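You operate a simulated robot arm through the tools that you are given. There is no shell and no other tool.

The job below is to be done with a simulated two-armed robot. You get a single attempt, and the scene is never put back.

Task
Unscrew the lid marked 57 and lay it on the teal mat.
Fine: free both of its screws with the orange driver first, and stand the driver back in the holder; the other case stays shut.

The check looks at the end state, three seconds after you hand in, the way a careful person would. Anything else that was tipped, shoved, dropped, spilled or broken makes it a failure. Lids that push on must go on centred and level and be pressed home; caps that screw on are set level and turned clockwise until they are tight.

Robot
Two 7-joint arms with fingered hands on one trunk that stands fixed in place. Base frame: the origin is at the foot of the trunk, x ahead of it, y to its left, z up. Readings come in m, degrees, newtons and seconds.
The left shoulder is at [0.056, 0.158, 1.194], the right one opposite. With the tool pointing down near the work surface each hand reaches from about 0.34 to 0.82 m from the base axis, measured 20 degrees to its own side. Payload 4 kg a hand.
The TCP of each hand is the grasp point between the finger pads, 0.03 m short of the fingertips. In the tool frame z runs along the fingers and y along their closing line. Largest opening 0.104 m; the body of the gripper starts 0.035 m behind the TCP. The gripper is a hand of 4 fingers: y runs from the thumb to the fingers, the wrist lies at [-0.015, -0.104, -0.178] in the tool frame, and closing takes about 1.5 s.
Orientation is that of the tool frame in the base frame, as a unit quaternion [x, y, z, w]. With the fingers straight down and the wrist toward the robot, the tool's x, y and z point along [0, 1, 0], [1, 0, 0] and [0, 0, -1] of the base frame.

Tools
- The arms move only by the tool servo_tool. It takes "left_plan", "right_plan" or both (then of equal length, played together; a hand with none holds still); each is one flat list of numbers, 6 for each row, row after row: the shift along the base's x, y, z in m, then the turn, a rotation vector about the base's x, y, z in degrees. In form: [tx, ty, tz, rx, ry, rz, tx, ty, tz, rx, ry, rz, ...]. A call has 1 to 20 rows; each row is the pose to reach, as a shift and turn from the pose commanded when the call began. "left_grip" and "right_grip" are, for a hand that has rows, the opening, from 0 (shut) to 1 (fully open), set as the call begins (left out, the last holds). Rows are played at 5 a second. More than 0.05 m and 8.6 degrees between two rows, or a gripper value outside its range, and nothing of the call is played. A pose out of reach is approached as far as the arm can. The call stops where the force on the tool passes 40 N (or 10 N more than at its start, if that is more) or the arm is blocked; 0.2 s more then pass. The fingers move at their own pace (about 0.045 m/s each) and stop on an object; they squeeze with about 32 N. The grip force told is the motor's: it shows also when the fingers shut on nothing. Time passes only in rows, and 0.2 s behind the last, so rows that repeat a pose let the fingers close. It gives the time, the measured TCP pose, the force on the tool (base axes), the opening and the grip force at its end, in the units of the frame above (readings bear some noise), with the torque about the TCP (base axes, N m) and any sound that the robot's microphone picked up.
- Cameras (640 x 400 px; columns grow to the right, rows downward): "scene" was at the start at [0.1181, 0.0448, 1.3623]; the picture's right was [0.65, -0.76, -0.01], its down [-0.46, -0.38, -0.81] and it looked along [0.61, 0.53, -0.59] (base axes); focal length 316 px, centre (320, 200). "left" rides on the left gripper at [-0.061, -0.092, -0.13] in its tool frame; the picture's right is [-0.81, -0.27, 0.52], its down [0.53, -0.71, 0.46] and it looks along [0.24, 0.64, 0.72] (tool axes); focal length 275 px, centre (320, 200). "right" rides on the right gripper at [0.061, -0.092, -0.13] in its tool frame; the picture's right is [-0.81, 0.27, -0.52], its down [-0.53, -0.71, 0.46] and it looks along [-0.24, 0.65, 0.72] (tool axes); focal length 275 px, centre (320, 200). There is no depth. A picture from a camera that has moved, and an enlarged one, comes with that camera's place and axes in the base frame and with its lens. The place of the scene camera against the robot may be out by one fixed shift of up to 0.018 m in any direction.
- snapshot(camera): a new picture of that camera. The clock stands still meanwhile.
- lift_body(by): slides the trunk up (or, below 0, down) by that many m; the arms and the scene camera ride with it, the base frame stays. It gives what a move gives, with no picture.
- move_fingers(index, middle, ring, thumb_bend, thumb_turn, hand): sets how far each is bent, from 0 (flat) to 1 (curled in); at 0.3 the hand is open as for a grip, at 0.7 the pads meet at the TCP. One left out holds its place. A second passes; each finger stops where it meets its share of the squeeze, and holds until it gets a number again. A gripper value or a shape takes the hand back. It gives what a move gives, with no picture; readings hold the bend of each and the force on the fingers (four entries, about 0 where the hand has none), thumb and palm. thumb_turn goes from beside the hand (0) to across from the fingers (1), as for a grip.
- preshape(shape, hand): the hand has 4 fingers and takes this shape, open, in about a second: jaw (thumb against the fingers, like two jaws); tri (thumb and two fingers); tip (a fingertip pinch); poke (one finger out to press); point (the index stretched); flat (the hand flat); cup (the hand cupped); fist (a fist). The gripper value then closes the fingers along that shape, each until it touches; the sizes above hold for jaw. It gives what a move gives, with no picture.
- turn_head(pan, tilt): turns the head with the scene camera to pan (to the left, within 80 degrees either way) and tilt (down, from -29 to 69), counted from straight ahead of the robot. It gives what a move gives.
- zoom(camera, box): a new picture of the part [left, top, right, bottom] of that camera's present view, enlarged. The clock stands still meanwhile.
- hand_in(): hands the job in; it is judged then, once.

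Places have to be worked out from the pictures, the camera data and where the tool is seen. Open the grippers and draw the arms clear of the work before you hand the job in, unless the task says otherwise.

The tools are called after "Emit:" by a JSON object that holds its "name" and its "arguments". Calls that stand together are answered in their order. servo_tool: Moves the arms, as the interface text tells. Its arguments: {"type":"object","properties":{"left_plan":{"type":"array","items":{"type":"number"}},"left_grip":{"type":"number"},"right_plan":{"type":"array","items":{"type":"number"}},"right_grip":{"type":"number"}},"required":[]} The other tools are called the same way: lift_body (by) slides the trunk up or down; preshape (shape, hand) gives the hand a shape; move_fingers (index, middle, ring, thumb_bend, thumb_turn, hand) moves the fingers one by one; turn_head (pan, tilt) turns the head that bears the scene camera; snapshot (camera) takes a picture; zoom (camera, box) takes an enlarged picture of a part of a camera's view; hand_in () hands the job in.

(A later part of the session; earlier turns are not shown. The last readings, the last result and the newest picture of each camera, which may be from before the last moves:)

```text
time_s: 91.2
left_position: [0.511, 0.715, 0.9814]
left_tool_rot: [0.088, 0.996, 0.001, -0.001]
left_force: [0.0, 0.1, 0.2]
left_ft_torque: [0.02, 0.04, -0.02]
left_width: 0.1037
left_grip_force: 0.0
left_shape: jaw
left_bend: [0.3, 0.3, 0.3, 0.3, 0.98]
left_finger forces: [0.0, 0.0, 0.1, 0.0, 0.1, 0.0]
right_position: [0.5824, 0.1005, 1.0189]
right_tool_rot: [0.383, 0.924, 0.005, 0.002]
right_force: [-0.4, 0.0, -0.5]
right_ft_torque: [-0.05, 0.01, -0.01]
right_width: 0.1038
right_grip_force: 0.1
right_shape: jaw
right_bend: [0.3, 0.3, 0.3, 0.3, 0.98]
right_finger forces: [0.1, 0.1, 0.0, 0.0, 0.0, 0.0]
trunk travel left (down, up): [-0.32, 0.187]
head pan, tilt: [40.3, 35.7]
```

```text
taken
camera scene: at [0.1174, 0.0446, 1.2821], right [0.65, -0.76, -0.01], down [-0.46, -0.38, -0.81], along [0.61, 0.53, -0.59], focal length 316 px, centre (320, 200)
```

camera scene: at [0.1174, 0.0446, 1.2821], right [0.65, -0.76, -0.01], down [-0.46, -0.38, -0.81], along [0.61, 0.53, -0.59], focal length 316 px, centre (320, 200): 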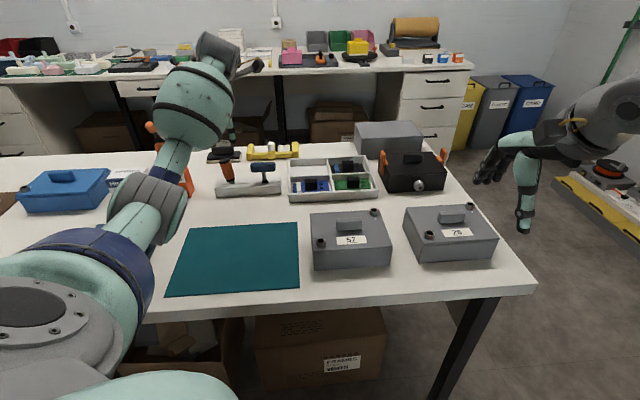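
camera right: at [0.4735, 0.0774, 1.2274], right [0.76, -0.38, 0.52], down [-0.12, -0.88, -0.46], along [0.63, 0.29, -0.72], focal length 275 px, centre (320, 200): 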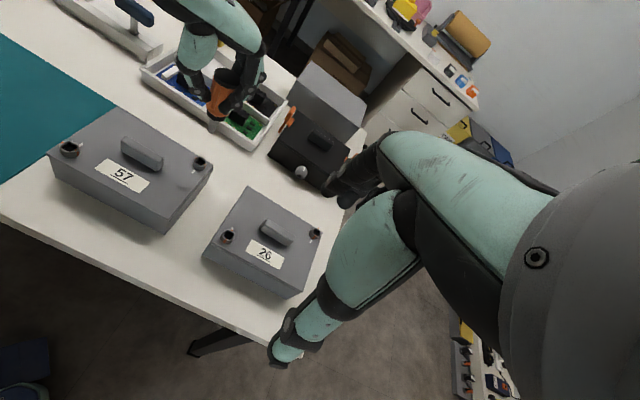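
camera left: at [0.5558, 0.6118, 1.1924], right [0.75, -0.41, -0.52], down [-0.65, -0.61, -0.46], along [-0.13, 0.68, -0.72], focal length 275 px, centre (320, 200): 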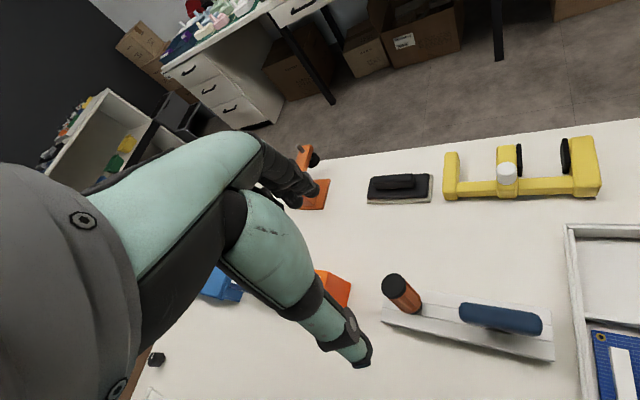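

Clear. I lower the open hand around the driver so that TCP sits at cap height.

Emit:
{"name": "servo_tool", "arguments": {"left_plan": [0.0005, 0.001, -0.03, 0, 0, 0, 0.0005, 0.001, -0.06, 0, 0, 0, 0.0005, 0.001, -0.085, 0, 0, 0, 0.0005, 0.001, -0.108, 0, 0, 0, 0.0005, 0.001, -0.108, 0, 0, 0]}}

Emit:
{"name": "zoom", "arguments": {"camera": "scene", "box": [200, 130, 280, 205]}}

Emit:
{"name": "zoom", "arguments": {"camera": "left", "box": [250, 150, 410, 310]}}

```text
time_s: 92.4
left_position: [0.51, 0.7135, 0.8728]
left_tool_rot: [0.088, 0.996, 0.001, -0.001]
left_force: [0.7, -0.5, 0.3]
left_ft_torque: [-0.02, 0.0, 0.02]
left_width: 0.1037
left_grip_force: 0.1
left_shape: jaw
left_bend: [0.3, 0.3, 0.3, 0.3, 0.98]
left_finger forces: [0.1, 0.0, 0.0, 0.0, 0.0, 0.1]
right_position: [0.5817, 0.0994, 1.0178]
right_tool_rot: [0.382, 0.924, 0.006, 0.002]
right_force: [-0.2, -0.6, -0.3]
right_ft_torque: [-0.03, -0.01, 0.01]
right_width: 0.1038
right_grip_force: 0.0
right_shape: jaw
right_bend: [0.3, 0.3, 0.3, 0.3, 0.98]
right_finger forces: [0.0, 0.1, 0.0, 0.0, 0.0, 0.0]
trunk travel left (down, up): [-0.32, 0.187]
head pan, tilt: [40.3, 35.7]
```

```text
5.33 times, centred on (240, 168) of scene
camera zoom: at [0.1173, 0.0445, 1.2822], right [0.65, -0.76, -0.01], down [-0.46, -0.38, -0.81], along [0.61, 0.53, -0.59], focal length 1688 px, centre (747, 373)
```

zoom: 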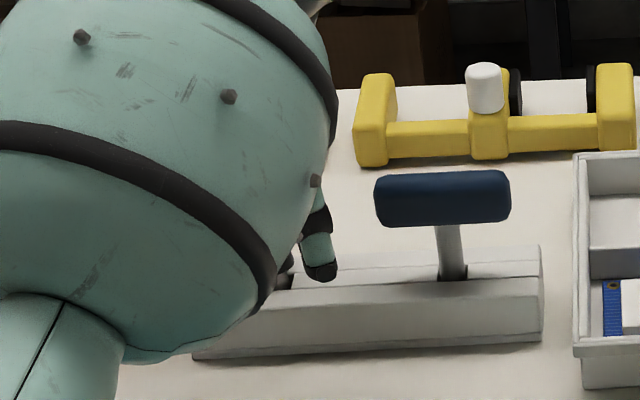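

```text
2.50 times, centred on (330, 230) of left
camera zoom: at [0.5547, 0.611, 1.0032], right [0.75, -0.41, -0.52], down [-0.65, -0.61, -0.46], along [-0.13, 0.68, -0.72], focal length 688 px, centre (295, 125)
```

zoom: 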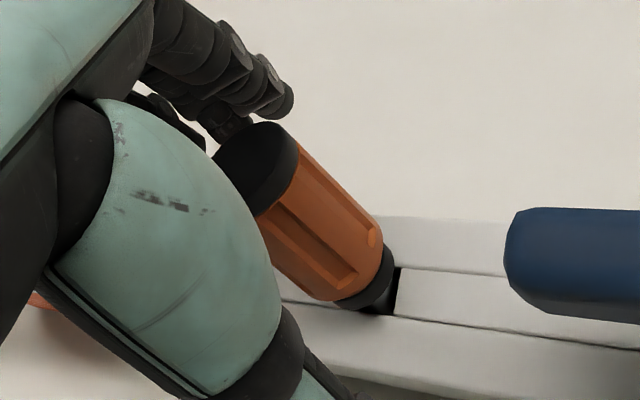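

The driver is between thumb and fingers without contact. I close loosely to ~4.2 cm to push the cap gently toward centre.

Emit:
{"name": "servo_tool", "arguments": {"left_plan": [0, 0, 0, 0, 0, 0, 0, 0, 0, 0, 0, 0, 0, 0, 0, 0, 0, 0, 0, 0, 0, 0, 0, 0, 0, 0, 0, 0, 0, 0, 0, 0, 0, 0, 0, 0], "left_grip": 0.42}}

Emit:
{"name": "zoom", "arguments": {"camera": "left", "box": [250, 150, 410, 310]}}

```text
time_s: 93.8
left_position: [0.5099, 0.7132, 0.8728]
left_tool_rot: [0.088, 0.996, 0.001, -0.002]
left_force: [1.0, -0.6, 0.9]
left_ft_torque: [0.03, -0.03, 0.01]
left_width: 0.0442
left_grip_force: 0.2
left_shape: jaw
left_bend: [0.74, 0.48, 0.45, 0.72, 1.0]
left_finger forces: [0.2, 0.0, 0.0, 0.1, 0.1, 0.0]
right_position: [0.5822, 0.0995, 1.0177]
right_tool_rot: [0.382, 0.924, 0.006, 0.002]
right_force: [0.0, -0.1, 0.2]
right_ft_torque: [0.01, -0.02, -0.04]
right_width: 0.1038
right_grip_force: 0.1
right_shape: jaw
right_bend: [0.3, 0.3, 0.3, 0.3, 0.98]
right_finger forces: [0.0, 0.0, 0.1, 0.0, 0.0, 0.0]
trunk travel left (down, up): [-0.32, 0.187]
head pan, tilt: [40.3, 35.7]
```

```text
2.50 times, centred on (330, 230) of left
camera zoom: at [0.5548, 0.6113, 1.0034], right [0.75, -0.41, -0.52], down [-0.65, -0.61, -0.46], along [-0.13, 0.68, -0.72], focal length 688 px, centre (295, 125)
```

zoom: 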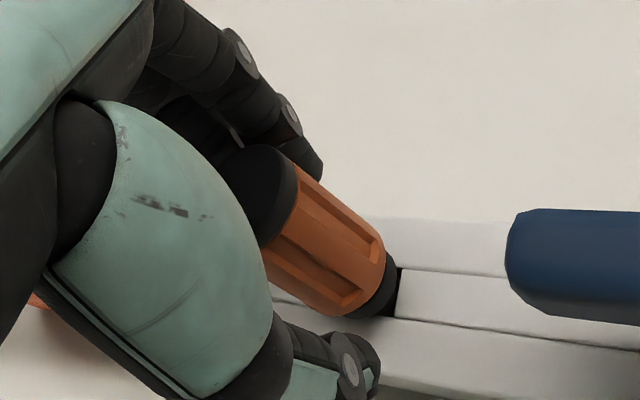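

The fingers have begun pushing the cap upright. I close a little further, to about 3.5 cm.

Emit:
{"name": "servo_tool", "arguments": {"left_plan": [0, 0, 0, 0, 0, 0, 0, 0, 0, 0, 0, 0, 0, 0, 0, 0, 0, 0, 0, 0, 0, 0, 0, 0], "left_grip": 0.35}}

Emit:
{"name": "zoom", "arguments": {"camera": "left", "box": [250, 150, 410, 310]}}

Emit:
{"name": "zoom", "arguments": {"camera": "scene", "box": [200, 130, 280, 205]}}

```text
time_s: 94.8
left_position: [0.5111, 0.7145, 0.872]
left_tool_rot: [0.088, 0.996, 0.001, 0.0]
left_force: [0.9, -0.3, -0.6]
left_ft_torque: [-0.01, -0.01, -0.03]
left_width: 0.0367
left_grip_force: 0.1
left_shape: jaw
left_bend: [0.74, 0.51, 0.48, 0.73, 1.0]
left_finger forces: [0.1, 0.1, 0.0, 0.1, 0.0, 0.0]
right_position: [0.5818, 0.0996, 1.0179]
right_tool_rot: [0.383, 0.924, 0.006, 0.001]
right_force: [0.2, -0.4, 0.5]
right_ft_torque: [0.0, 0.02, 0.03]
right_width: 0.104
right_grip_force: 0.0
right_shape: jaw
right_bend: [0.3, 0.3, 0.3, 0.3, 0.98]
right_finger forces: [0.1, 0.0, 0.1, 0.0, 0.0, 0.0]
trunk travel left (down, up): [-0.32, 0.187]
head pan, tilt: [40.3, 35.7]
```

```text
2.50 times, centred on (330, 230) of left
camera zoom: at [0.5548, 0.6113, 1.0033], right [0.75, -0.41, -0.52], down [-0.65, -0.61, -0.46], along [-0.13, 0.68, -0.72], focal length 688 px, centre (295, 125)
```

zoom: 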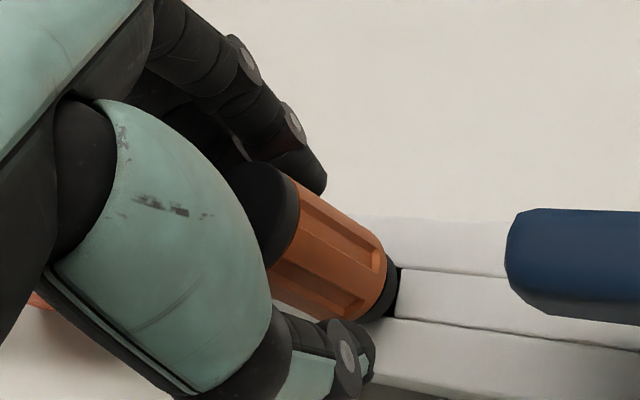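

```text
5.33 times, centred on (240, 168) of scene
camera zoom: at [0.1175, 0.0447, 1.2821], right [0.65, -0.76, -0.01], down [-0.46, -0.38, -0.81], along [0.61, 0.53, -0.59], focal length 1688 px, centre (747, 373)
```

zoom: 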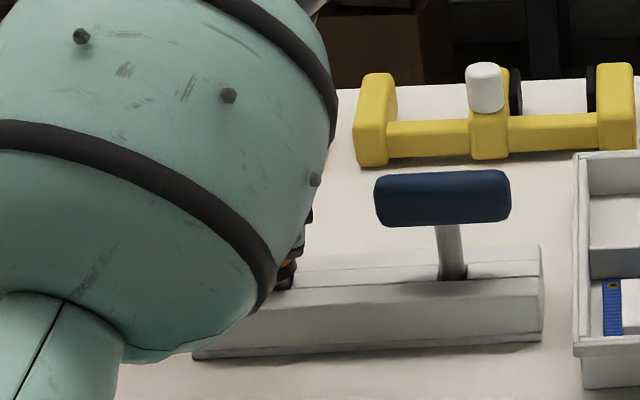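

The cap is nearly upright but still a few degrees toward +y. I nudge the hand 5 mm toward −y so that the fingers pull it further.

Emit:
{"name": "servo_tool", "arguments": {"left_plan": [-0.0002, -0.0015, 0, 0, 0, 0, -0.0005, -0.003, 0, 0, 0, 0, -0.0008, -0.005, 0, 0, 0, 0, -0.0008, -0.005, 0, 0, 0, 0]}}

Emit:
{"name": "zoom", "arguments": {"camera": "left", "box": [250, 150, 410, 310]}}

```text
time_s: 95.8
left_position: [0.5105, 0.7113, 0.8728]
left_tool_rot: [0.088, 0.996, 0.001, -0.001]
left_force: [0.4, -0.5, 1.1]
left_ft_torque: [0.0, 0.01, -0.02]
left_width: 0.0369
left_grip_force: 0.0
left_shape: jaw
left_bend: [0.74, 0.51, 0.48, 0.73, 1.0]
left_finger forces: [0.1, 0.0, 0.0, 0.0, 0.0, 0.1]
right_position: [0.5832, 0.1002, 1.0186]
right_tool_rot: [0.383, 0.924, 0.005, 0.002]
right_force: [-0.3, 0.0, -0.3]
right_ft_torque: [0.02, -0.02, 0.0]
right_width: 0.104
right_grip_force: 0.1
right_shape: jaw
right_bend: [0.3, 0.3, 0.3, 0.3, 0.98]
right_finger forces: [0.1, 0.0, 0.0, 0.0, 0.0, 0.0]
trunk travel left (down, up): [-0.32, 0.187]
head pan, tilt: [40.3, 35.7]
```

```text
2.50 times, centred on (330, 230) of left
camera zoom: at [0.5543, 0.6079, 1.0043], right [0.75, -0.41, -0.52], down [-0.65, -0.61, -0.46], along [-0.13, 0.68, -0.72], focal length 688 px, centre (295, 125)
```

zoom: 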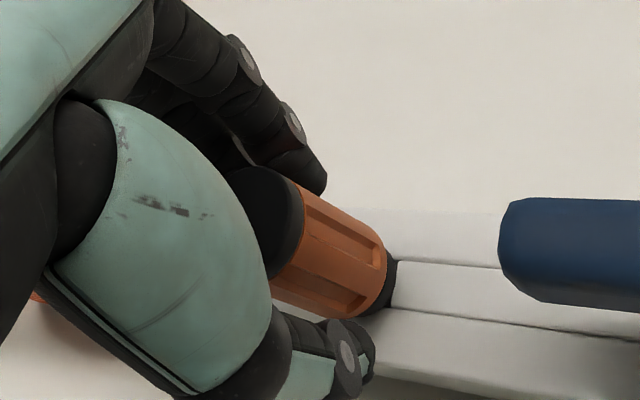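

The handle's edges now run along the vertical direction. I open the hand gently in steps and see whether the driver stays upright.

Emit:
{"name": "servo_tool", "arguments": {"left_plan": [0, 0.001, 0, 0, 0, 0, 0, 0.002, 0, 0, 0, 0, 0, 0.003, 0, 0, 0, 0, 0, 0.003, 0, 0, 0, 0]}}

Emit:
{"name": "servo_tool", "arguments": {"left_plan": [0, 0, 0, 0, 0, 0, 0, 0, 0, 0, 0, 0, 0, 0, 0, 0, 0, 0, 0, 0, 0, 0, 0, 0, 0, 0, 0, 0, 0, 0], "left_grip": 0.5}}

Emit:
{"name": "zoom", "arguments": {"camera": "left", "box": [250, 150, 410, 310]}}

```text
time_s: 96.8
left_position: [0.511, 0.7136, 0.8738]
left_tool_rot: [0.087, 0.996, 0.001, 0.0]
left_force: [-0.3, -0.2, 0.1]
left_ft_torque: [0.0, 0.02, -0.02]
left_width: 0.0367
left_grip_force: 0.1
left_shape: jaw
left_bend: [0.74, 0.51, 0.48, 0.73, 1.0]
left_finger forces: [0.0, 0.0, 0.0, 0.0, 0.1, 0.0]
right_position: [0.5819, 0.0992, 1.0181]
right_tool_rot: [0.383, 0.924, 0.006, 0.002]
right_force: [-0.2, 0.2, -0.2]
right_ft_torque: [-0.02, 0.03, -0.01]
right_width: 0.1041
right_grip_force: 0.0
right_shape: jaw
right_bend: [0.3, 0.3, 0.3, 0.3, 0.98]
right_finger forces: [0.1, 0.0, 0.1, 0.1, 0.1, 0.0]
trunk travel left (down, up): [-0.32, 0.187]
head pan, tilt: [40.3, 35.7]
```

```text
time_s: 98.0
left_position: [0.5111, 0.7152, 0.8727]
left_tool_rot: [0.088, 0.996, 0.001, -0.001]
left_force: [0.3, -0.4, 0.3]
left_ft_torque: [0.01, 0.03, -0.02]
left_width: 0.0513
left_grip_force: 0.0
left_shape: jaw
left_bend: [0.74, 0.45, 0.41, 0.7, 1.0]
left_finger forces: [0.0, 0.0, 0.0, 0.0, 0.1, 0.0]
right_position: [0.5814, 0.0996, 1.018]
right_tool_rot: [0.383, 0.924, 0.006, 0.002]
right_force: [-0.1, 0.0, -0.1]
right_ft_torque: [-0.01, -0.01, -0.03]
right_width: 0.1043
right_grip_force: 0.1
right_shape: jaw
right_bend: [0.3, 0.3, 0.3, 0.3, 0.98]
right_finger forces: [0.0, 0.0, 0.0, 0.1, 0.0, 0.1]
trunk travel left (down, up): [-0.32, 0.187]
head pan, tilt: [40.3, 35.7]
```

```text
2.50 times, centred on (330, 230) of left
camera zoom: at [0.5548, 0.611, 1.0042], right [0.75, -0.41, -0.52], down [-0.65, -0.61, -0.46], along [-0.13, 0.68, -0.72], focal length 688 px, centre (295, 125)
```

zoom: 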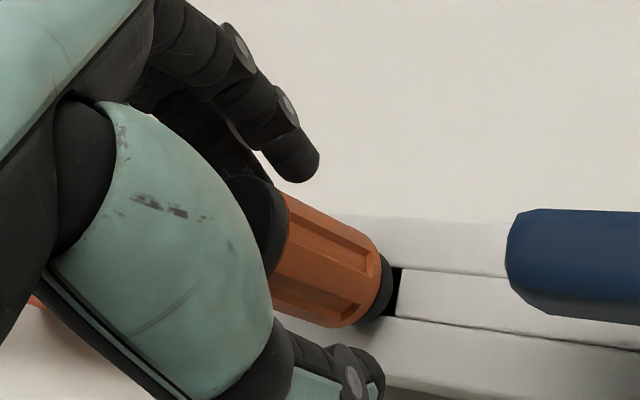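

I open the hand fully and check where the driver settles.

Emit:
{"name": "servo_tool", "arguments": {"left_plan": [0, 0, 0, 0, 0, 0, 0, 0, 0, 0, 0, 0, 0, 0, 0, 0, 0, 0, 0, 0, 0, 0, 0, 0, 0, 0, 0, 0, 0, 0, 0, 0, 0, 0, 0, 0], "left_grip": 1.0}}

Emit:
{"name": "zoom", "arguments": {"camera": "left", "box": [250, 150, 410, 310]}}

```text
time_s: 99.4
left_position: [0.51, 0.7136, 0.8723]
left_tool_rot: [0.087, 0.996, 0.001, 0.0]
left_force: [0.4, 0.0, -0.6]
left_ft_torque: [-0.03, 0.01, 0.0]
left_width: 0.1036
left_grip_force: 0.1
left_shape: jaw
left_bend: [0.3, 0.3, 0.3, 0.3, 0.98]
left_finger forces: [0.0, 0.0, 0.1, 0.0, 0.0, 0.0]
right_position: [0.5824, 0.099, 1.0172]
right_tool_rot: [0.383, 0.924, 0.006, 0.003]
right_force: [0.1, -0.3, 0.0]
right_ft_torque: [0.03, 0.02, 0.01]
right_width: 0.1038
right_grip_force: 0.1
right_shape: jaw
right_bend: [0.3, 0.3, 0.3, 0.3, 0.98]
right_finger forces: [0.0, 0.0, 0.2, 0.1, 0.0, 0.0]
trunk travel left (down, up): [-0.32, 0.187]
head pan, tilt: [40.3, 35.7]
```

```text
2.50 times, centred on (330, 230) of left
camera zoom: at [0.5548, 0.611, 1.0042], right [0.75, -0.41, -0.52], down [-0.65, -0.61, -0.46], along [-0.13, 0.68, -0.72], focal length 688 px, centre (295, 125)
```

zoom: 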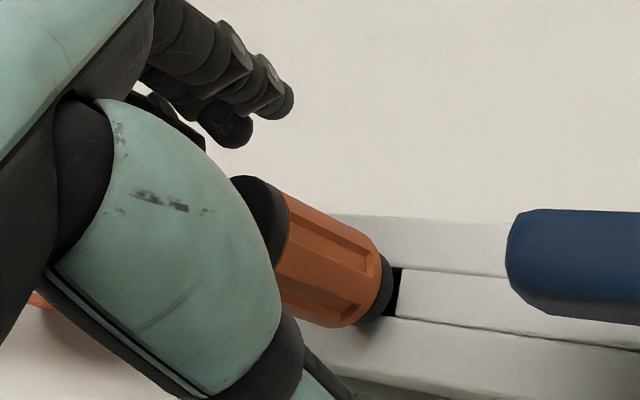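

The driver is settled and free. I raise the hand straight up and measure the lean again.

Emit:
{"name": "servo_tool", "arguments": {"left_plan": [0, 0, 0.03, 0, 0, 0, 0, 0, 0.07, 0, 0, 0, 0, 0, 0.11, 0, 0, 0, 0, 0, 0.14, 0, 0, 0, 0, 0, 0.14, 0, 0, 0]}}

Emit:
{"name": "zoom", "arguments": {"camera": "left", "box": [350, 240, 450, 340]}}

Emit:
{"name": "zoom", "arguments": {"camera": "scene", "box": [200, 130, 280, 205]}}

```text
time_s: 100.6
left_position: [0.5078, 0.7128, 1.0153]
left_tool_rot: [0.089, 0.996, 0.0, -0.001]
left_force: [0.7, 0.8, 0.7]
left_ft_torque: [-0.01, 0.04, -0.01]
left_width: 0.1037
left_grip_force: 0.0
left_shape: jaw
left_bend: [0.3, 0.3, 0.3, 0.3, 0.98]
left_finger forces: [0.0, 0.0, 0.0, 0.0, 0.0, 0.0]
right_position: [0.5825, 0.1017, 1.0171]
right_tool_rot: [0.382, 0.924, 0.006, 0.002]
right_force: [-0.4, -0.7, 0.2]
right_ft_torque: [-0.03, 0.02, 0.02]
right_width: 0.1039
right_grip_force: 0.1
right_shape: jaw
right_bend: [0.3, 0.3, 0.3, 0.3, 0.98]
right_finger forces: [0.0, 0.1, 0.0, 0.1, 0.1, 0.0]
trunk travel left (down, up): [-0.32, 0.187]
head pan, tilt: [40.3, 35.7]
```

```text
4.00 times, centred on (400, 290) of left
camera zoom: at [0.5532, 0.6092, 1.1459], right [0.75, -0.41, -0.52], down [-0.65, -0.61, -0.45], along [-0.13, 0.68, -0.72], focal length 1101 px, centre (0, -160)
```

zoom: 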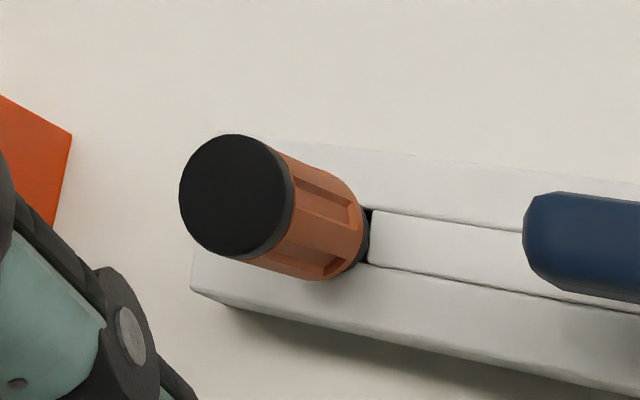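

```text
5.33 times, centred on (240, 168) of scene
camera zoom: at [0.1176, 0.0451, 1.2821], right [0.65, -0.76, -0.01], down [-0.46, -0.38, -0.81], along [0.61, 0.53, -0.59], focal length 1688 px, centre (747, 373)
```

zoom: 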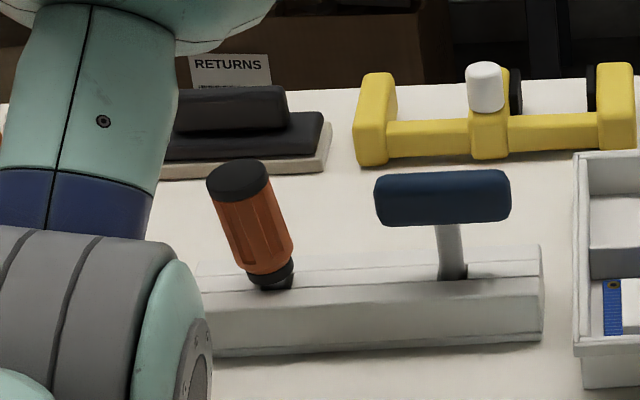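

Now it leans ~9° toward −u only. I'll use the closed hand's index side to push the cap toward +u: first move to the −u side at ψ≈46°, closing the hand, staying high.

Emit:
{"name": "servo_tool", "arguments": {"left_plan": [-0.008, 0.008, 0, 0, 0, -7, -0.017, 0.018, 0, 0, 0, -14, -0.027, 0.028, 0, 0, 0, -21, -0.037, 0.038, 0, 0, 0, -28, -0.045, 0.048, 0, 0, 0, -34, -0.045, 0.048, 0, 0, 0, -34, -0.045, 0.048, 0, 0, 0, -34, -0.045, 0.048, 0, 0, 0, -34, -0.045, 0.048, 0, 0, 0, -34], "left_grip": 0.0}}

Emit:
{"name": "servo_tool", "arguments": {"left_plan": [0, 0, -0.03, 0, 0, 0, 0, 0, -0.06, 0, 0, 0, 0, 0, -0.09, 0, 0, 0, 0, 0, -0.125, 0, 0, 0, 0, 0, -0.125, 0, 0, 0]}}

Emit:
{"name": "zoom", "arguments": {"camera": "scene", "box": [190, 130, 270, 205]}}

Emit:
{"name": "zoom", "arguments": {"camera": "left", "box": [250, 170, 430, 310]}}

```text
time_s: 102.6
left_position: [0.4646, 0.7617, 1.0146]
left_tool_rot: [0.376, 0.927, 0.0, -0.001]
left_force: [-0.6, -0.9, -0.5]
left_ft_torque: [0.02, -0.02, -0.01]
left_width: 0.0
left_grip_force: 32.5
left_shape: jaw
left_bend: [0.7, 0.7, 0.7, 0.47, 1.0]
left_finger forces: [0.0, 0.1, 0.0, 0.0, 0.0, 0.0]
right_position: [0.5818, 0.0998, 1.0176]
right_tool_rot: [0.383, 0.924, 0.005, 0.003]
right_force: [-0.4, 0.7, 0.3]
right_ft_torque: [0.02, -0.02, 0.01]
right_width: 0.1038
right_grip_force: 0.1
right_shape: jaw
right_bend: [0.3, 0.3, 0.3, 0.3, 0.98]
right_finger forces: [0.0, 0.1, 0.0, 0.1, 0.0, 0.0]
trunk travel left (down, up): [-0.32, 0.187]
head pan, tilt: [40.3, 35.7]
```

```text
time_s: 103.8
left_position: [0.4676, 0.7594, 0.8886]
left_tool_rot: [0.376, 0.927, 0.0, -0.001]
left_force: [-0.1, 0.3, 0.0]
left_ft_torque: [-0.01, -0.03, 0.02]
left_width: 0.0
left_grip_force: 31.8
left_shape: jaw
left_bend: [0.7, 0.7, 0.7, 0.47, 1.0]
left_finger forces: [0.0, 0.0, 0.0, 0.1, 0.0, 0.1]
right_position: [0.5815, 0.0989, 1.0174]
right_tool_rot: [0.383, 0.924, 0.005, 0.003]
right_force: [-0.4, -0.3, -0.5]
right_ft_torque: [0.0, 0.03, 0.0]
right_width: 0.104
right_grip_force: 0.0
right_shape: jaw
right_bend: [0.3, 0.3, 0.3, 0.3, 0.98]
right_finger forces: [0.1, 0.1, 0.0, 0.0, 0.0, 0.0]
trunk travel left (down, up): [-0.32, 0.187]
head pan, tilt: [40.3, 35.7]
```

```text
5.33 times, centred on (230, 168) of scene
camera zoom: at [0.1172, 0.0443, 1.2822], right [0.65, -0.76, -0.01], down [-0.46, -0.38, -0.81], along [0.61, 0.53, -0.59], focal length 1688 px, centre (800, 373)
```

zoom: 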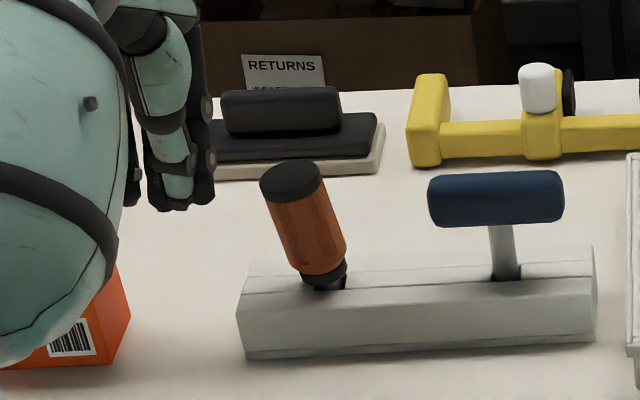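

```text
2.86 times, centred on (340, 240) of left
camera zoom: at [0.4486, 0.6498, 1.0199], right [0.39, -0.76, -0.52], down [-0.88, -0.14, -0.46], along [0.27, 0.63, -0.72], focal length 786 px, centre (263, 86)
```

zoom: 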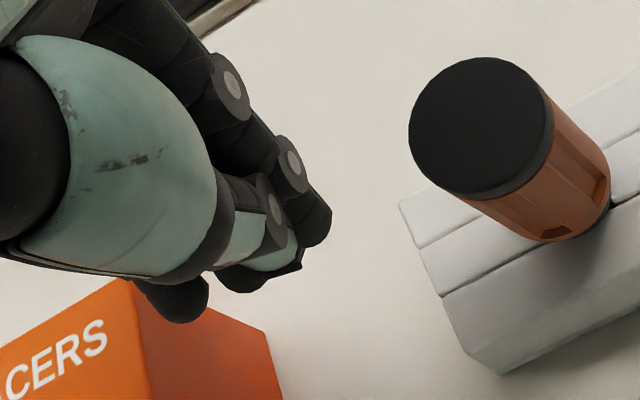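

The index side is about 2 cm from the cap. I shift so that the index is level with the cap centre and close most of the gap, then check.

Emit:
{"name": "servo_tool", "arguments": {"left_plan": [-0.0035, -0.0035, 0, 0, 0, 0, -0.007, -0.007, 0, 0, 0, 0, -0.0035, -0.0105, 0, 0, 0, 0, 0.0, -0.014, 0, 0, 0, 0, 0.0036, -0.0176, 0, 0, 0, 0, 0.0036, -0.0176, 0, 0, 0, 0]}}

Emit:
{"name": "zoom", "arguments": {"camera": "scene", "box": [190, 130, 270, 205]}}

Emit:
{"name": "zoom", "arguments": {"camera": "left", "box": [250, 170, 430, 310]}}

```text
time_s: 105.2
left_position: [0.4706, 0.7438, 0.8871]
left_tool_rot: [0.375, 0.927, 0.0, -0.001]
left_force: [-1.3, 0.5, -0.7]
left_ft_torque: [0.03, -0.01, 0.01]
left_width: 0.0001
left_grip_force: 31.5
left_shape: jaw
left_bend: [0.7, 0.7, 0.7, 0.47, 1.0]
left_finger forces: [0.0, 0.0, 0.1, 0.0, 0.1, 0.1]
right_position: [0.5832, 0.0986, 1.0172]
right_tool_rot: [0.382, 0.924, 0.006, 0.002]
right_force: [-0.1, -0.1, 0.6]
right_ft_torque: [0.02, -0.02, 0.01]
right_width: 0.104
right_grip_force: 0.1
right_shape: jaw
right_bend: [0.3, 0.3, 0.3, 0.3, 0.98]
right_finger forces: [0.0, 0.1, 0.1, 0.0, 0.0, 0.0]
trunk travel left (down, up): [-0.32, 0.187]
head pan, tilt: [40.3, 35.7]
```

```text
5.33 times, centred on (230, 168) of scene
camera zoom: at [0.1174, 0.0447, 1.2821], right [0.65, -0.76, -0.01], down [-0.46, -0.38, -0.81], along [0.61, 0.53, -0.59], focal length 1688 px, centre (800, 373)
```

zoom: 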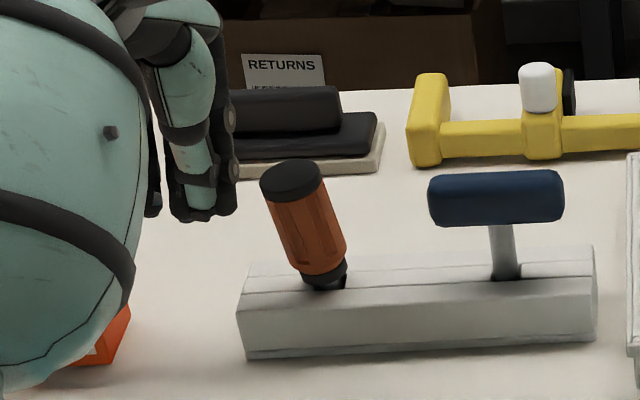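

```text
2.86 times, centred on (340, 240) of left
camera zoom: at [0.4505, 0.634, 1.0184], right [0.39, -0.76, -0.52], down [-0.88, -0.14, -0.46], along [0.27, 0.63, -0.72], focal length 786 px, centre (263, 86)
```

zoom: 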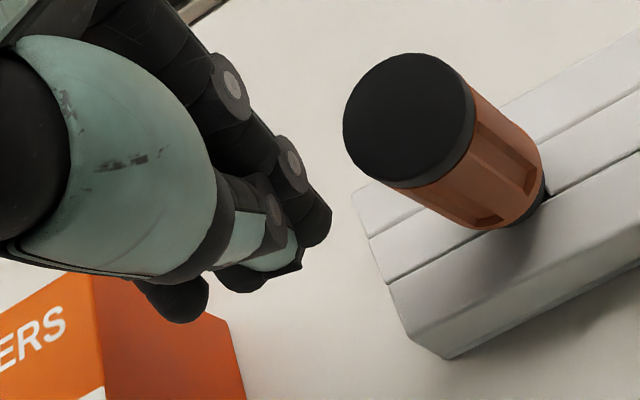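

About 1 cm gap remains in the scene view. I advance along +u in small steps.

Emit:
{"name": "servo_tool", "arguments": {"left_plan": [0.002, -0.002, 0, 0, 0, 0, 0.004, -0.004, 0, 0, 0, 0, 0.006, -0.006, 0, 0, 0, 0, 0.006, -0.006, 0, 0, 0, 0]}}

Emit:
{"name": "zoom", "arguments": {"camera": "scene", "box": [205, 145, 265, 200]}}

Emit:
{"name": "zoom", "arguments": {"camera": "left", "box": [270, 170, 430, 300]}}

```text
time_s: 106.2
left_position: [0.4746, 0.7391, 0.8871]
left_tool_rot: [0.375, 0.927, -0.001, -0.002]
left_force: [-0.1, -1.0, -0.6]
left_ft_torque: [0.02, -0.04, 0.0]
left_width: 0.0
left_grip_force: 32.3
left_shape: jaw
left_bend: [0.7, 0.7, 0.7, 0.47, 1.0]
left_finger forces: [0.0, 0.0, 0.0, 0.0, 0.0, 0.1]
right_position: [0.5811, 0.1002, 1.0187]
right_tool_rot: [0.383, 0.924, 0.006, 0.002]
right_force: [1.4, 0.7, -0.7]
right_ft_torque: [-0.03, -0.02, -0.01]
right_width: 0.1041
right_grip_force: 0.1
right_shape: jaw
right_bend: [0.3, 0.3, 0.3, 0.3, 0.98]
right_finger forces: [0.0, 0.1, 0.0, 0.0, 0.0, 0.0]
trunk travel left (down, up): [-0.32, 0.187]
head pan, tilt: [40.3, 35.7]
```

```text
7.27 times, centred on (235, 172) of scene
camera zoom: at [0.1174, 0.0447, 1.2821], right [0.65, -0.76, -0.01], down [-0.46, -0.38, -0.81], along [0.61, 0.53, -0.59], focal length 2301 px, centre (938, 400)
```

zoom: 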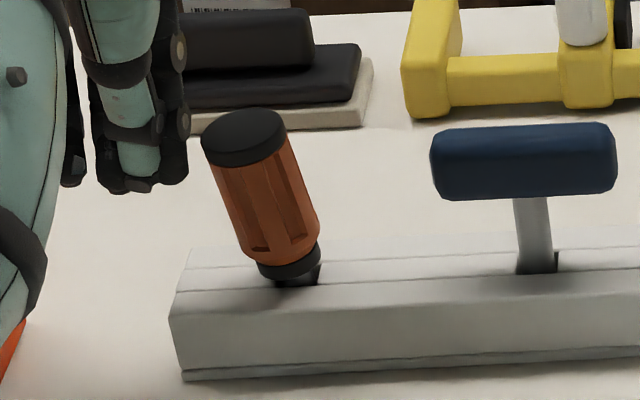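

```text
3.08 times, centred on (350, 235) of left
camera zoom: at [0.4545, 0.6288, 1.0189], right [0.39, -0.76, -0.52], down [-0.88, -0.14, -0.46], along [0.27, 0.63, -0.72], focal length 847 px, centre (228, 92)
```

zoom: 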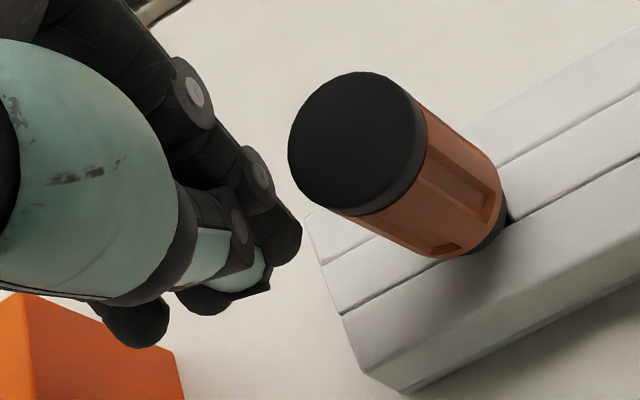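

Gap ≈5 mm. I advance another 6 mm along +u and look for first contact.

Emit:
{"name": "servo_tool", "arguments": {"left_plan": [0.0015, -0.0015, 0, 0, 0, 0, 0.003, -0.003, 0, 0, 0, 0, 0.0045, -0.0045, 0, 0, 0, 0, 0.0045, -0.0045, 0, 0, 0, 0]}}

Emit:
{"name": "zoom", "arguments": {"camera": "scene", "box": [205, 145, 265, 200]}}

Emit:
{"name": "zoom", "arguments": {"camera": "left", "box": [270, 170, 430, 300]}}

```text
time_s: 107.2
left_position: [0.4797, 0.7338, 0.8884]
left_tool_rot: [0.376, 0.927, 0.001, -0.001]
left_force: [0.1, 0.9, -0.3]
left_ft_torque: [0.0, 0.01, -0.03]
left_width: 0.0002
left_grip_force: 32.6
left_shape: jaw
left_bend: [0.7, 0.7, 0.7, 0.47, 1.0]
left_finger forces: [0.1, 0.0, 0.1, 0.1, 0.1, 0.0]
right_position: [0.582, 0.0997, 1.0184]
right_tool_rot: [0.382, 0.924, 0.005, 0.003]
right_force: [-0.6, -0.3, -0.6]
right_ft_torque: [0.01, -0.03, 0.0]
right_width: 0.104
right_grip_force: 0.0
right_shape: jaw
right_bend: [0.3, 0.3, 0.3, 0.3, 0.98]
right_finger forces: [0.1, 0.1, 0.0, 0.1, 0.0, 0.1]
trunk travel left (down, up): [-0.32, 0.187]
head pan, tilt: [40.3, 35.7]
```

```text
7.27 times, centred on (235, 172) of scene
camera zoom: at [0.1174, 0.0447, 1.2821], right [0.65, -0.76, -0.01], down [-0.46, -0.38, -0.81], along [0.61, 0.53, -0.59], focal length 2301 px, centre (938, 400)
```

zoom: 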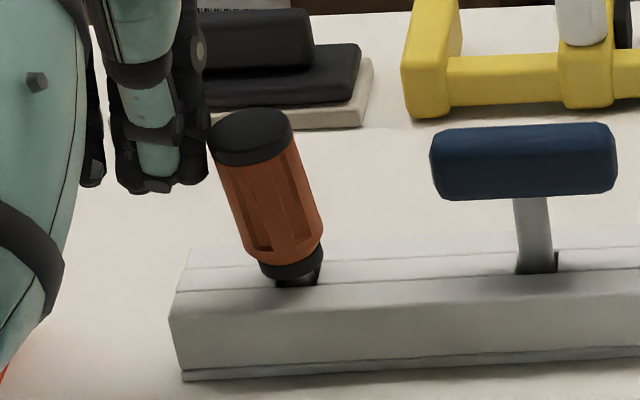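

```text
3.08 times, centred on (350, 235) of left
camera zoom: at [0.4589, 0.6231, 1.019], right [0.39, -0.76, -0.52], down [-0.88, -0.14, -0.45], along [0.27, 0.63, -0.72], focal length 847 px, centre (228, 92)
```

zoom: 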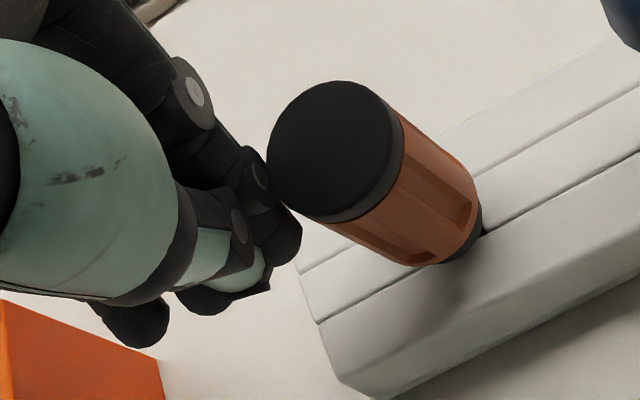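

The index has touched and pushed the cap a few millimetres; lean is now ~5°. I advance 3 mm more.

Emit:
{"name": "servo_tool", "arguments": {"left_plan": [0.001, -0.001, 0, 0, 0, 0, 0.0021, -0.0021, 0, 0, 0, 0, 0.0021, -0.0021, 0, 0, 0, 0]}}

Emit:
{"name": "zoom", "arguments": {"camera": "scene", "box": [205, 145, 265, 200]}}

```text
time_s: 108.0
left_position: [0.4826, 0.7317, 0.8877]
left_tool_rot: [0.376, 0.927, 0.0, -0.001]
left_force: [0.1, -0.2, -0.2]
left_ft_torque: [0.0, 0.02, -0.04]
left_width: 0.0002
left_grip_force: 32.0
left_shape: jaw
left_bend: [0.7, 0.7, 0.7, 0.47, 1.0]
left_finger forces: [0.0, 0.0, 0.1, 0.1, 0.0, 0.0]
right_position: [0.5827, 0.0994, 1.0188]
right_tool_rot: [0.383, 0.924, 0.005, 0.002]
right_force: [0.9, 0.0, 0.0]
right_ft_torque: [0.01, -0.03, -0.01]
right_width: 0.1041
right_grip_force: 0.1
right_shape: jaw
right_bend: [0.3, 0.3, 0.3, 0.3, 0.98]
right_finger forces: [0.0, 0.0, 0.0, 0.0, 0.1, 0.0]
trunk travel left (down, up): [-0.32, 0.187]
head pan, tilt: [40.3, 35.7]
```

```text
7.27 times, centred on (235, 172) of scene
camera zoom: at [0.1174, 0.0447, 1.2821], right [0.65, -0.76, -0.01], down [-0.46, -0.38, -0.81], along [0.61, 0.53, -0.59], focal length 2301 px, centre (938, 400)
```

zoom: 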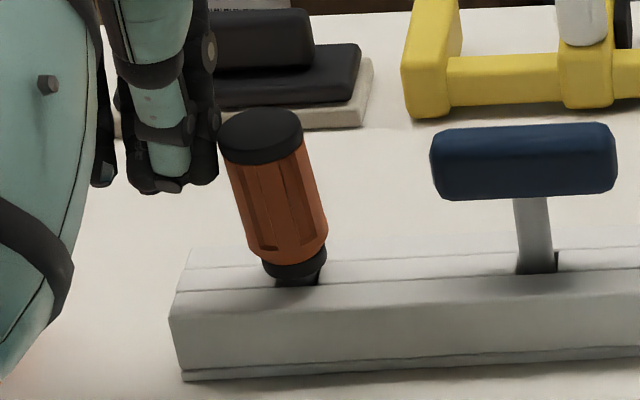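

Lean is ~3° now. I advance another 2 mm.

Emit:
{"name": "servo_tool", "arguments": {"left_plan": [0.0007, -0.0007, 0, 0, 0, 0, 0.0014, -0.0014, 0, 0, 0, 0, 0.0014, -0.0014, 0, 0, 0, 0]}}

Emit:
{"name": "zoom", "arguments": {"camera": "scene", "box": [205, 145, 265, 200]}}

Emit:
{"name": "zoom", "arguments": {"camera": "left", "box": [270, 170, 430, 300]}}

```text
time_s: 108.8
left_position: [0.4829, 0.7302, 0.886]
left_tool_rot: [0.375, 0.927, 0.0, 0.0]
left_force: [-0.2, 0.9, 0.5]
left_ft_torque: [0.02, 0.01, -0.01]
left_width: 0.0003
left_grip_force: 32.3
left_shape: jaw
left_bend: [0.7, 0.7, 0.7, 0.47, 1.0]
left_finger forces: [0.0, 0.0, 0.0, 0.1, 0.0, 0.0]
right_position: [0.5808, 0.0996, 1.0178]
right_tool_rot: [0.383, 0.924, 0.005, 0.003]
right_force: [0.2, 0.5, -0.4]
right_ft_torque: [0.05, 0.0, 0.02]
right_width: 0.1036
right_grip_force: 0.0
right_shape: jaw
right_bend: [0.3, 0.3, 0.3, 0.3, 0.98]
right_finger forces: [0.0, 0.1, 0.0, 0.1, 0.0, 0.0]
trunk travel left (down, up): [-0.32, 0.187]
head pan, tilt: [40.3, 35.7]
```

```text
7.27 times, centred on (235, 172) of scene
camera zoom: at [0.1174, 0.0447, 1.2821], right [0.65, -0.76, -0.01], down [-0.46, -0.38, -0.81], along [0.61, 0.53, -0.59], focal length 2301 px, centre (938, 400)
```

zoom: 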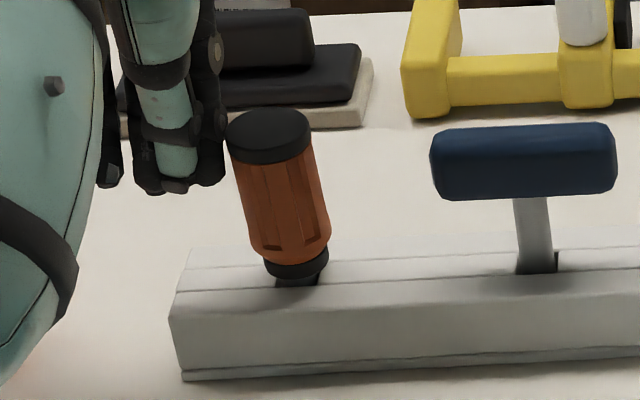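

```text
3.08 times, centred on (350, 235) of left
camera zoom: at [0.4633, 0.6193, 1.018], right [0.39, -0.76, -0.52], down [-0.88, -0.14, -0.45], along [0.27, 0.63, -0.72], focal length 847 px, centre (228, 92)
```

zoom: 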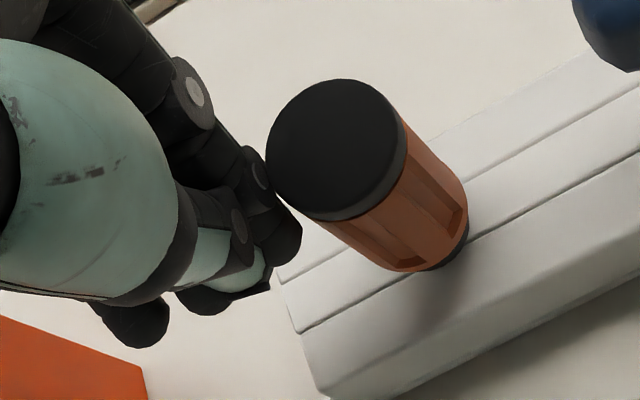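

The driver now reads vertical in the scene view (slope 0.215 vs 0.21). I retreat slowly along −u and see whether it stays.

Emit:
{"name": "servo_tool", "arguments": {"left_plan": [-0.0007, 0.0007, 0, 0, 0, 0, -0.002, 0.002, 0, 0, 0, 0, -0.004, 0.004, 0, 0, 0, 0, -0.007, 0.007, 0, 0, 0, 0, -0.012, 0.012, 0, 0, 0, 0, -0.012, 0.012, 0, 0, 0, 0]}}

Emit:
{"name": "zoom", "arguments": {"camera": "scene", "box": [205, 145, 265, 200]}}

Emit:
{"name": "zoom", "arguments": {"camera": "left", "box": [270, 170, 450, 300]}}

```text
time_s: 110.2
left_position: [0.4713, 0.7418, 0.8873]
left_tool_rot: [0.376, 0.927, 0.0, -0.001]
left_force: [-0.1, -0.1, 0.3]
left_ft_torque: [0.0, 0.0, 0.02]
left_width: 0.0
left_grip_force: 32.5
left_shape: jaw
left_bend: [0.7, 0.7, 0.7, 0.47, 1.0]
left_finger forces: [0.1, 0.0, 0.1, 0.0, 0.0, 0.0]
right_position: [0.5822, 0.1003, 1.0179]
right_tool_rot: [0.383, 0.924, 0.006, 0.003]
right_force: [-0.4, -0.3, -0.5]
right_ft_torque: [-0.01, 0.02, 0.02]
right_width: 0.1038
right_grip_force: 0.1
right_shape: jaw
right_bend: [0.3, 0.3, 0.3, 0.3, 0.98]
right_finger forces: [0.1, 0.1, 0.1, 0.0, 0.0, 0.0]
trunk travel left (down, up): [-0.32, 0.187]
head pan, tilt: [40.3, 35.7]
```

```text
7.27 times, centred on (235, 172) of scene
camera zoom: at [0.1175, 0.0446, 1.2821], right [0.65, -0.76, -0.01], down [-0.46, -0.38, -0.81], along [0.61, 0.53, -0.59], focal length 2301 px, centre (938, 400)
```

zoom: 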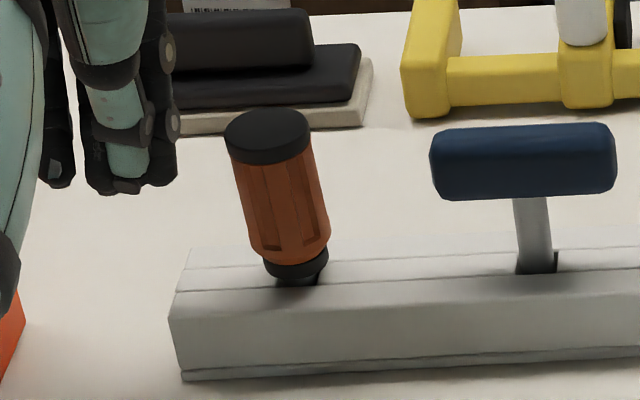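

```text
3.08 times, centred on (360, 235) of left
camera zoom: at [0.4518, 0.6315, 1.0185], right [0.39, -0.76, -0.52], down [-0.88, -0.14, -0.45], along [0.27, 0.63, -0.72], focal length 847 px, centre (197, 92)
```

zoom: 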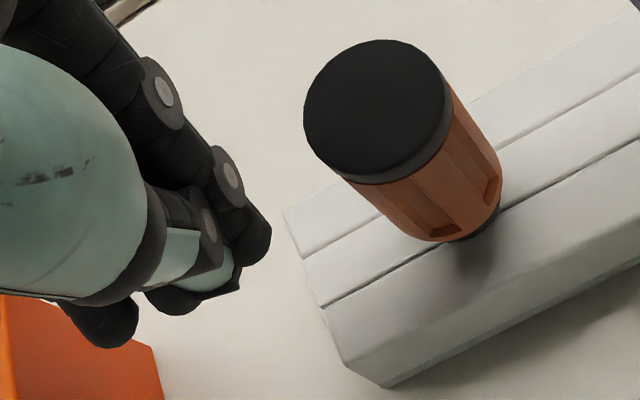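

The driver now stands within ~3° of upright. I raise the hand clear and return the trunk to its former height.

Emit:
{"name": "servo_tool", "arguments": {"left_plan": [-0.01, 0.01, 0.01, 0, 0, 0, -0.014, 0.014, 0.05, 0, 0, 0, -0.014, 0.014, 0.09, 0, 0, 0, -0.02, 0.0, 0.12, 0, 0, 0, -0.03, -0.03, 0.13, 0, 0, 0, -0.04, -0.06, 0.13, 0, 0, 0, -0.04, -0.06, 0.13, 0, 0, 0]}}

Emit:
{"name": "lift_body", "arguments": {"by": 0.08}}

Emit:
{"name": "snapshot", "arguments": {"camera": "scene"}}

Emit:
{"name": "zoom", "arguments": {"camera": "scene", "box": [200, 165, 290, 225]}}

```text
time_s: 111.8
left_position: [0.4281, 0.6814, 1.0171]
left_tool_rot: [0.375, 0.927, 0.0, -0.001]
left_force: [0.7, 0.0, 0.1]
left_ft_torque: [0.0, -0.02, -0.01]
left_width: 0.0
left_grip_force: 32.0
left_shape: jaw
left_bend: [0.7, 0.7, 0.7, 0.47, 1.0]
left_finger forces: [0.1, 0.1, 0.0, 0.0, 0.0, 0.1]
right_position: [0.5816, 0.1002, 1.018]
right_tool_rot: [0.382, 0.924, 0.006, 0.002]
right_force: [0.5, -0.2, -0.3]
right_ft_torque: [-0.03, 0.0, 0.02]
right_width: 0.1042
right_grip_force: 0.0
right_shape: jaw
right_bend: [0.3, 0.3, 0.3, 0.3, 0.98]
right_finger forces: [0.0, 0.0, 0.0, 0.0, 0.1, 0.0]
trunk travel left (down, up): [-0.32, 0.187]
head pan, tilt: [40.3, 35.7]
```

```text
time_s: 112.9
left_position: [0.4284, 0.6808, 1.0967]
left_tool_rot: [0.375, 0.927, 0.001, -0.001]
left_force: [0.3, 0.4, 0.1]
left_ft_torque: [-0.01, -0.03, -0.03]
left_width: 0.0001
left_grip_force: 31.8
left_shape: jaw
left_bend: [0.7, 0.7, 0.7, 0.47, 1.0]
left_finger forces: [0.0, 0.1, 0.1, 0.1, 0.0, 0.0]
right_position: [0.5819, 0.0998, 1.0983]
right_tool_rot: [0.382, 0.924, 0.006, 0.002]
right_force: [0.7, 1.4, -0.6]
right_ft_torque: [-0.01, 0.02, 0.01]
right_width: 0.1037
right_grip_force: 0.1
right_shape: jaw
right_bend: [0.3, 0.3, 0.3, 0.3, 0.98]
right_finger forces: [0.1, 0.0, 0.0, 0.1, 0.1, 0.1]
trunk travel left (down, up): [-0.4, 0.107]
head pan, tilt: [40.3, 35.7]
```

```text
taken
camera scene: at [0.1185, 0.0448, 1.3624], right [0.65, -0.76, -0.01], down [-0.46, -0.38, -0.81], along [0.61, 0.53, -0.59], focal length 316 px, centre (320, 200)
```

scene: 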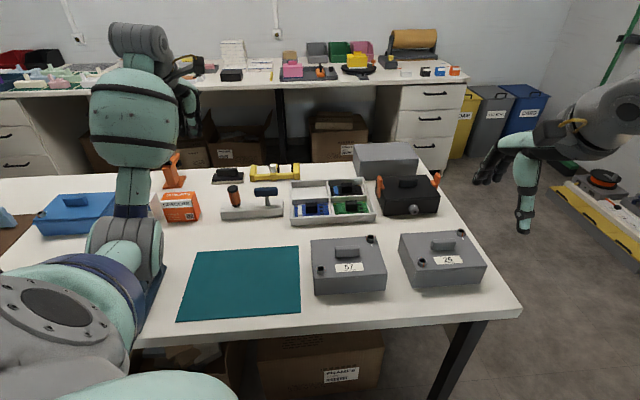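

```text
6.67 times, centred on (245, 195) of scene
camera zoom: at [0.1185, 0.0448, 1.3624], right [0.65, -0.76, -0.01], down [-0.46, -0.38, -0.81], along [0.61, 0.53, -0.59], focal length 2109 px, centre (820, 233)
```

zoom: 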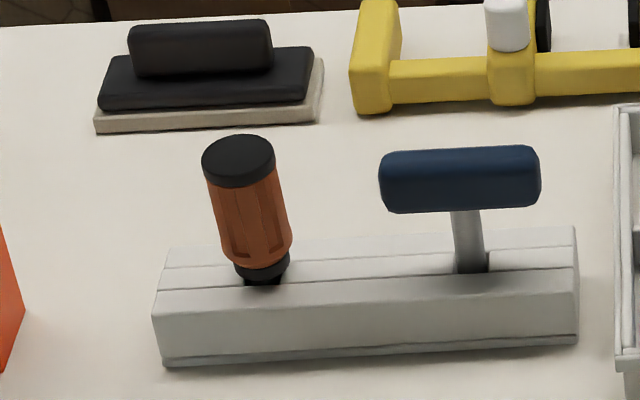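

The driver stands like at the start and nothing else moved. Now for the lid: I draw the right arm back and bring the open left hand above the lid's bar handle (≈0.536, 0.338).

Emit:
{"name": "servo_tool", "arguments": {"left_plan": [0.01, -0.035, 0, 0, 0, 0, 0.022, -0.075, 0, 0, 0, 0, 0.034, -0.115, 0, 0, 0, 0, 0.046, -0.155, 0, 0, 0, 0, 0.058, -0.195, 0, 0, 0, 0, 0.07, -0.235, 0, 0, 0, 0, 0.082, -0.275, -0.02, 0, 0, 0, 0.095, -0.31, -0.045, 0, 0, 0, 0.106, -0.34, -0.07, 0, 0, 0, 0.106, -0.34, -0.07, 0, 0, 0], "left_grip": 1.0, "right_plan": [-0.024, -0.031, 0.007, 0, 0, -5, -0.048, -0.062, 0.014, 0, 0, -10, -0.072, -0.093, 0.021, 0, 0, -15, -0.096, -0.124, 0.028, 0, 0, -20, -0.12, -0.155, 0.035, 0, 0, -25, -0.144, -0.186, 0.042, 0, 0, -30, -0.168, -0.217, 0.049, 0, 0, -35, -0.192, -0.248, 0.056, 0, 0, -40, -0.216, -0.28, 0.063, 0, 0, -45, -0.216, -0.28, 0.063, 0, 0, -45]}}

Emit:
{"name": "snapshot", "arguments": {"camera": "left"}}

Emit:
{"name": "snapshot", "arguments": {"camera": "scene"}}

```text
time_s: 115.1
left_position: [0.5326, 0.342, 1.0296]
left_tool_rot: [0.375, 0.927, 0.0, 0.0]
left_force: [0.5, -0.2, -0.1]
left_ft_torque: [0.0, -0.01, 0.01]
left_width: 0.1035
left_grip_force: 0.0
left_shape: jaw
left_bend: [0.3, 0.3, 0.3, 0.3, 0.98]
left_finger forces: [0.0, 0.1, 0.1, 0.0, 0.1, 0.1]
right_position: [0.3676, -0.1805, 1.1633]
right_tool_rot: [0.708, 0.706, 0.003, 0.005]
right_force: [0.5, 0.4, -0.5]
right_ft_torque: [-0.01, 0.04, 0.01]
right_width: 0.1042
right_grip_force: 0.0
right_shape: jaw
right_bend: [0.3, 0.3, 0.3, 0.3, 0.98]
right_finger forces: [0.1, 0.0, 0.0, 0.0, 0.0, 0.1]
trunk travel left (down, up): [-0.4, 0.107]
head pan, tilt: [40.3, 35.7]
```

```text
taken
camera left: at [0.5128, 0.2328, 1.1606], right [0.39, -0.76, -0.52], down [-0.88, -0.14, -0.46], along [0.27, 0.63, -0.72], focal length 275 px, centre (320, 200)
```

left: 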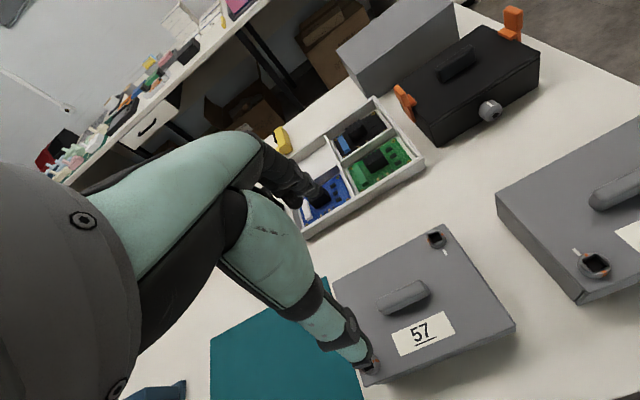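

```text
taken
camera scene: at [0.1184, 0.0458, 1.3623], right [0.65, -0.76, -0.01], down [-0.46, -0.38, -0.81], along [0.61, 0.53, -0.59], focal length 316 px, centre (320, 200)
```

scene: 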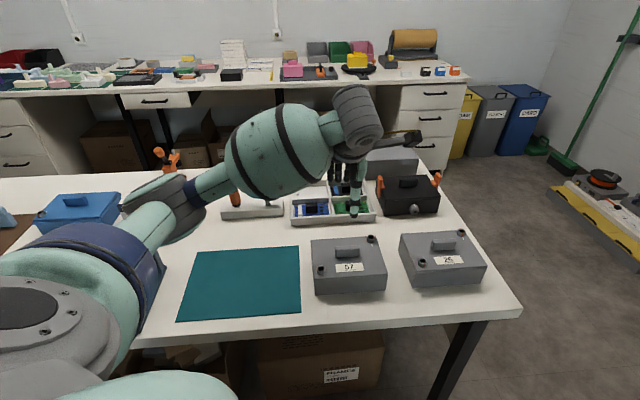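

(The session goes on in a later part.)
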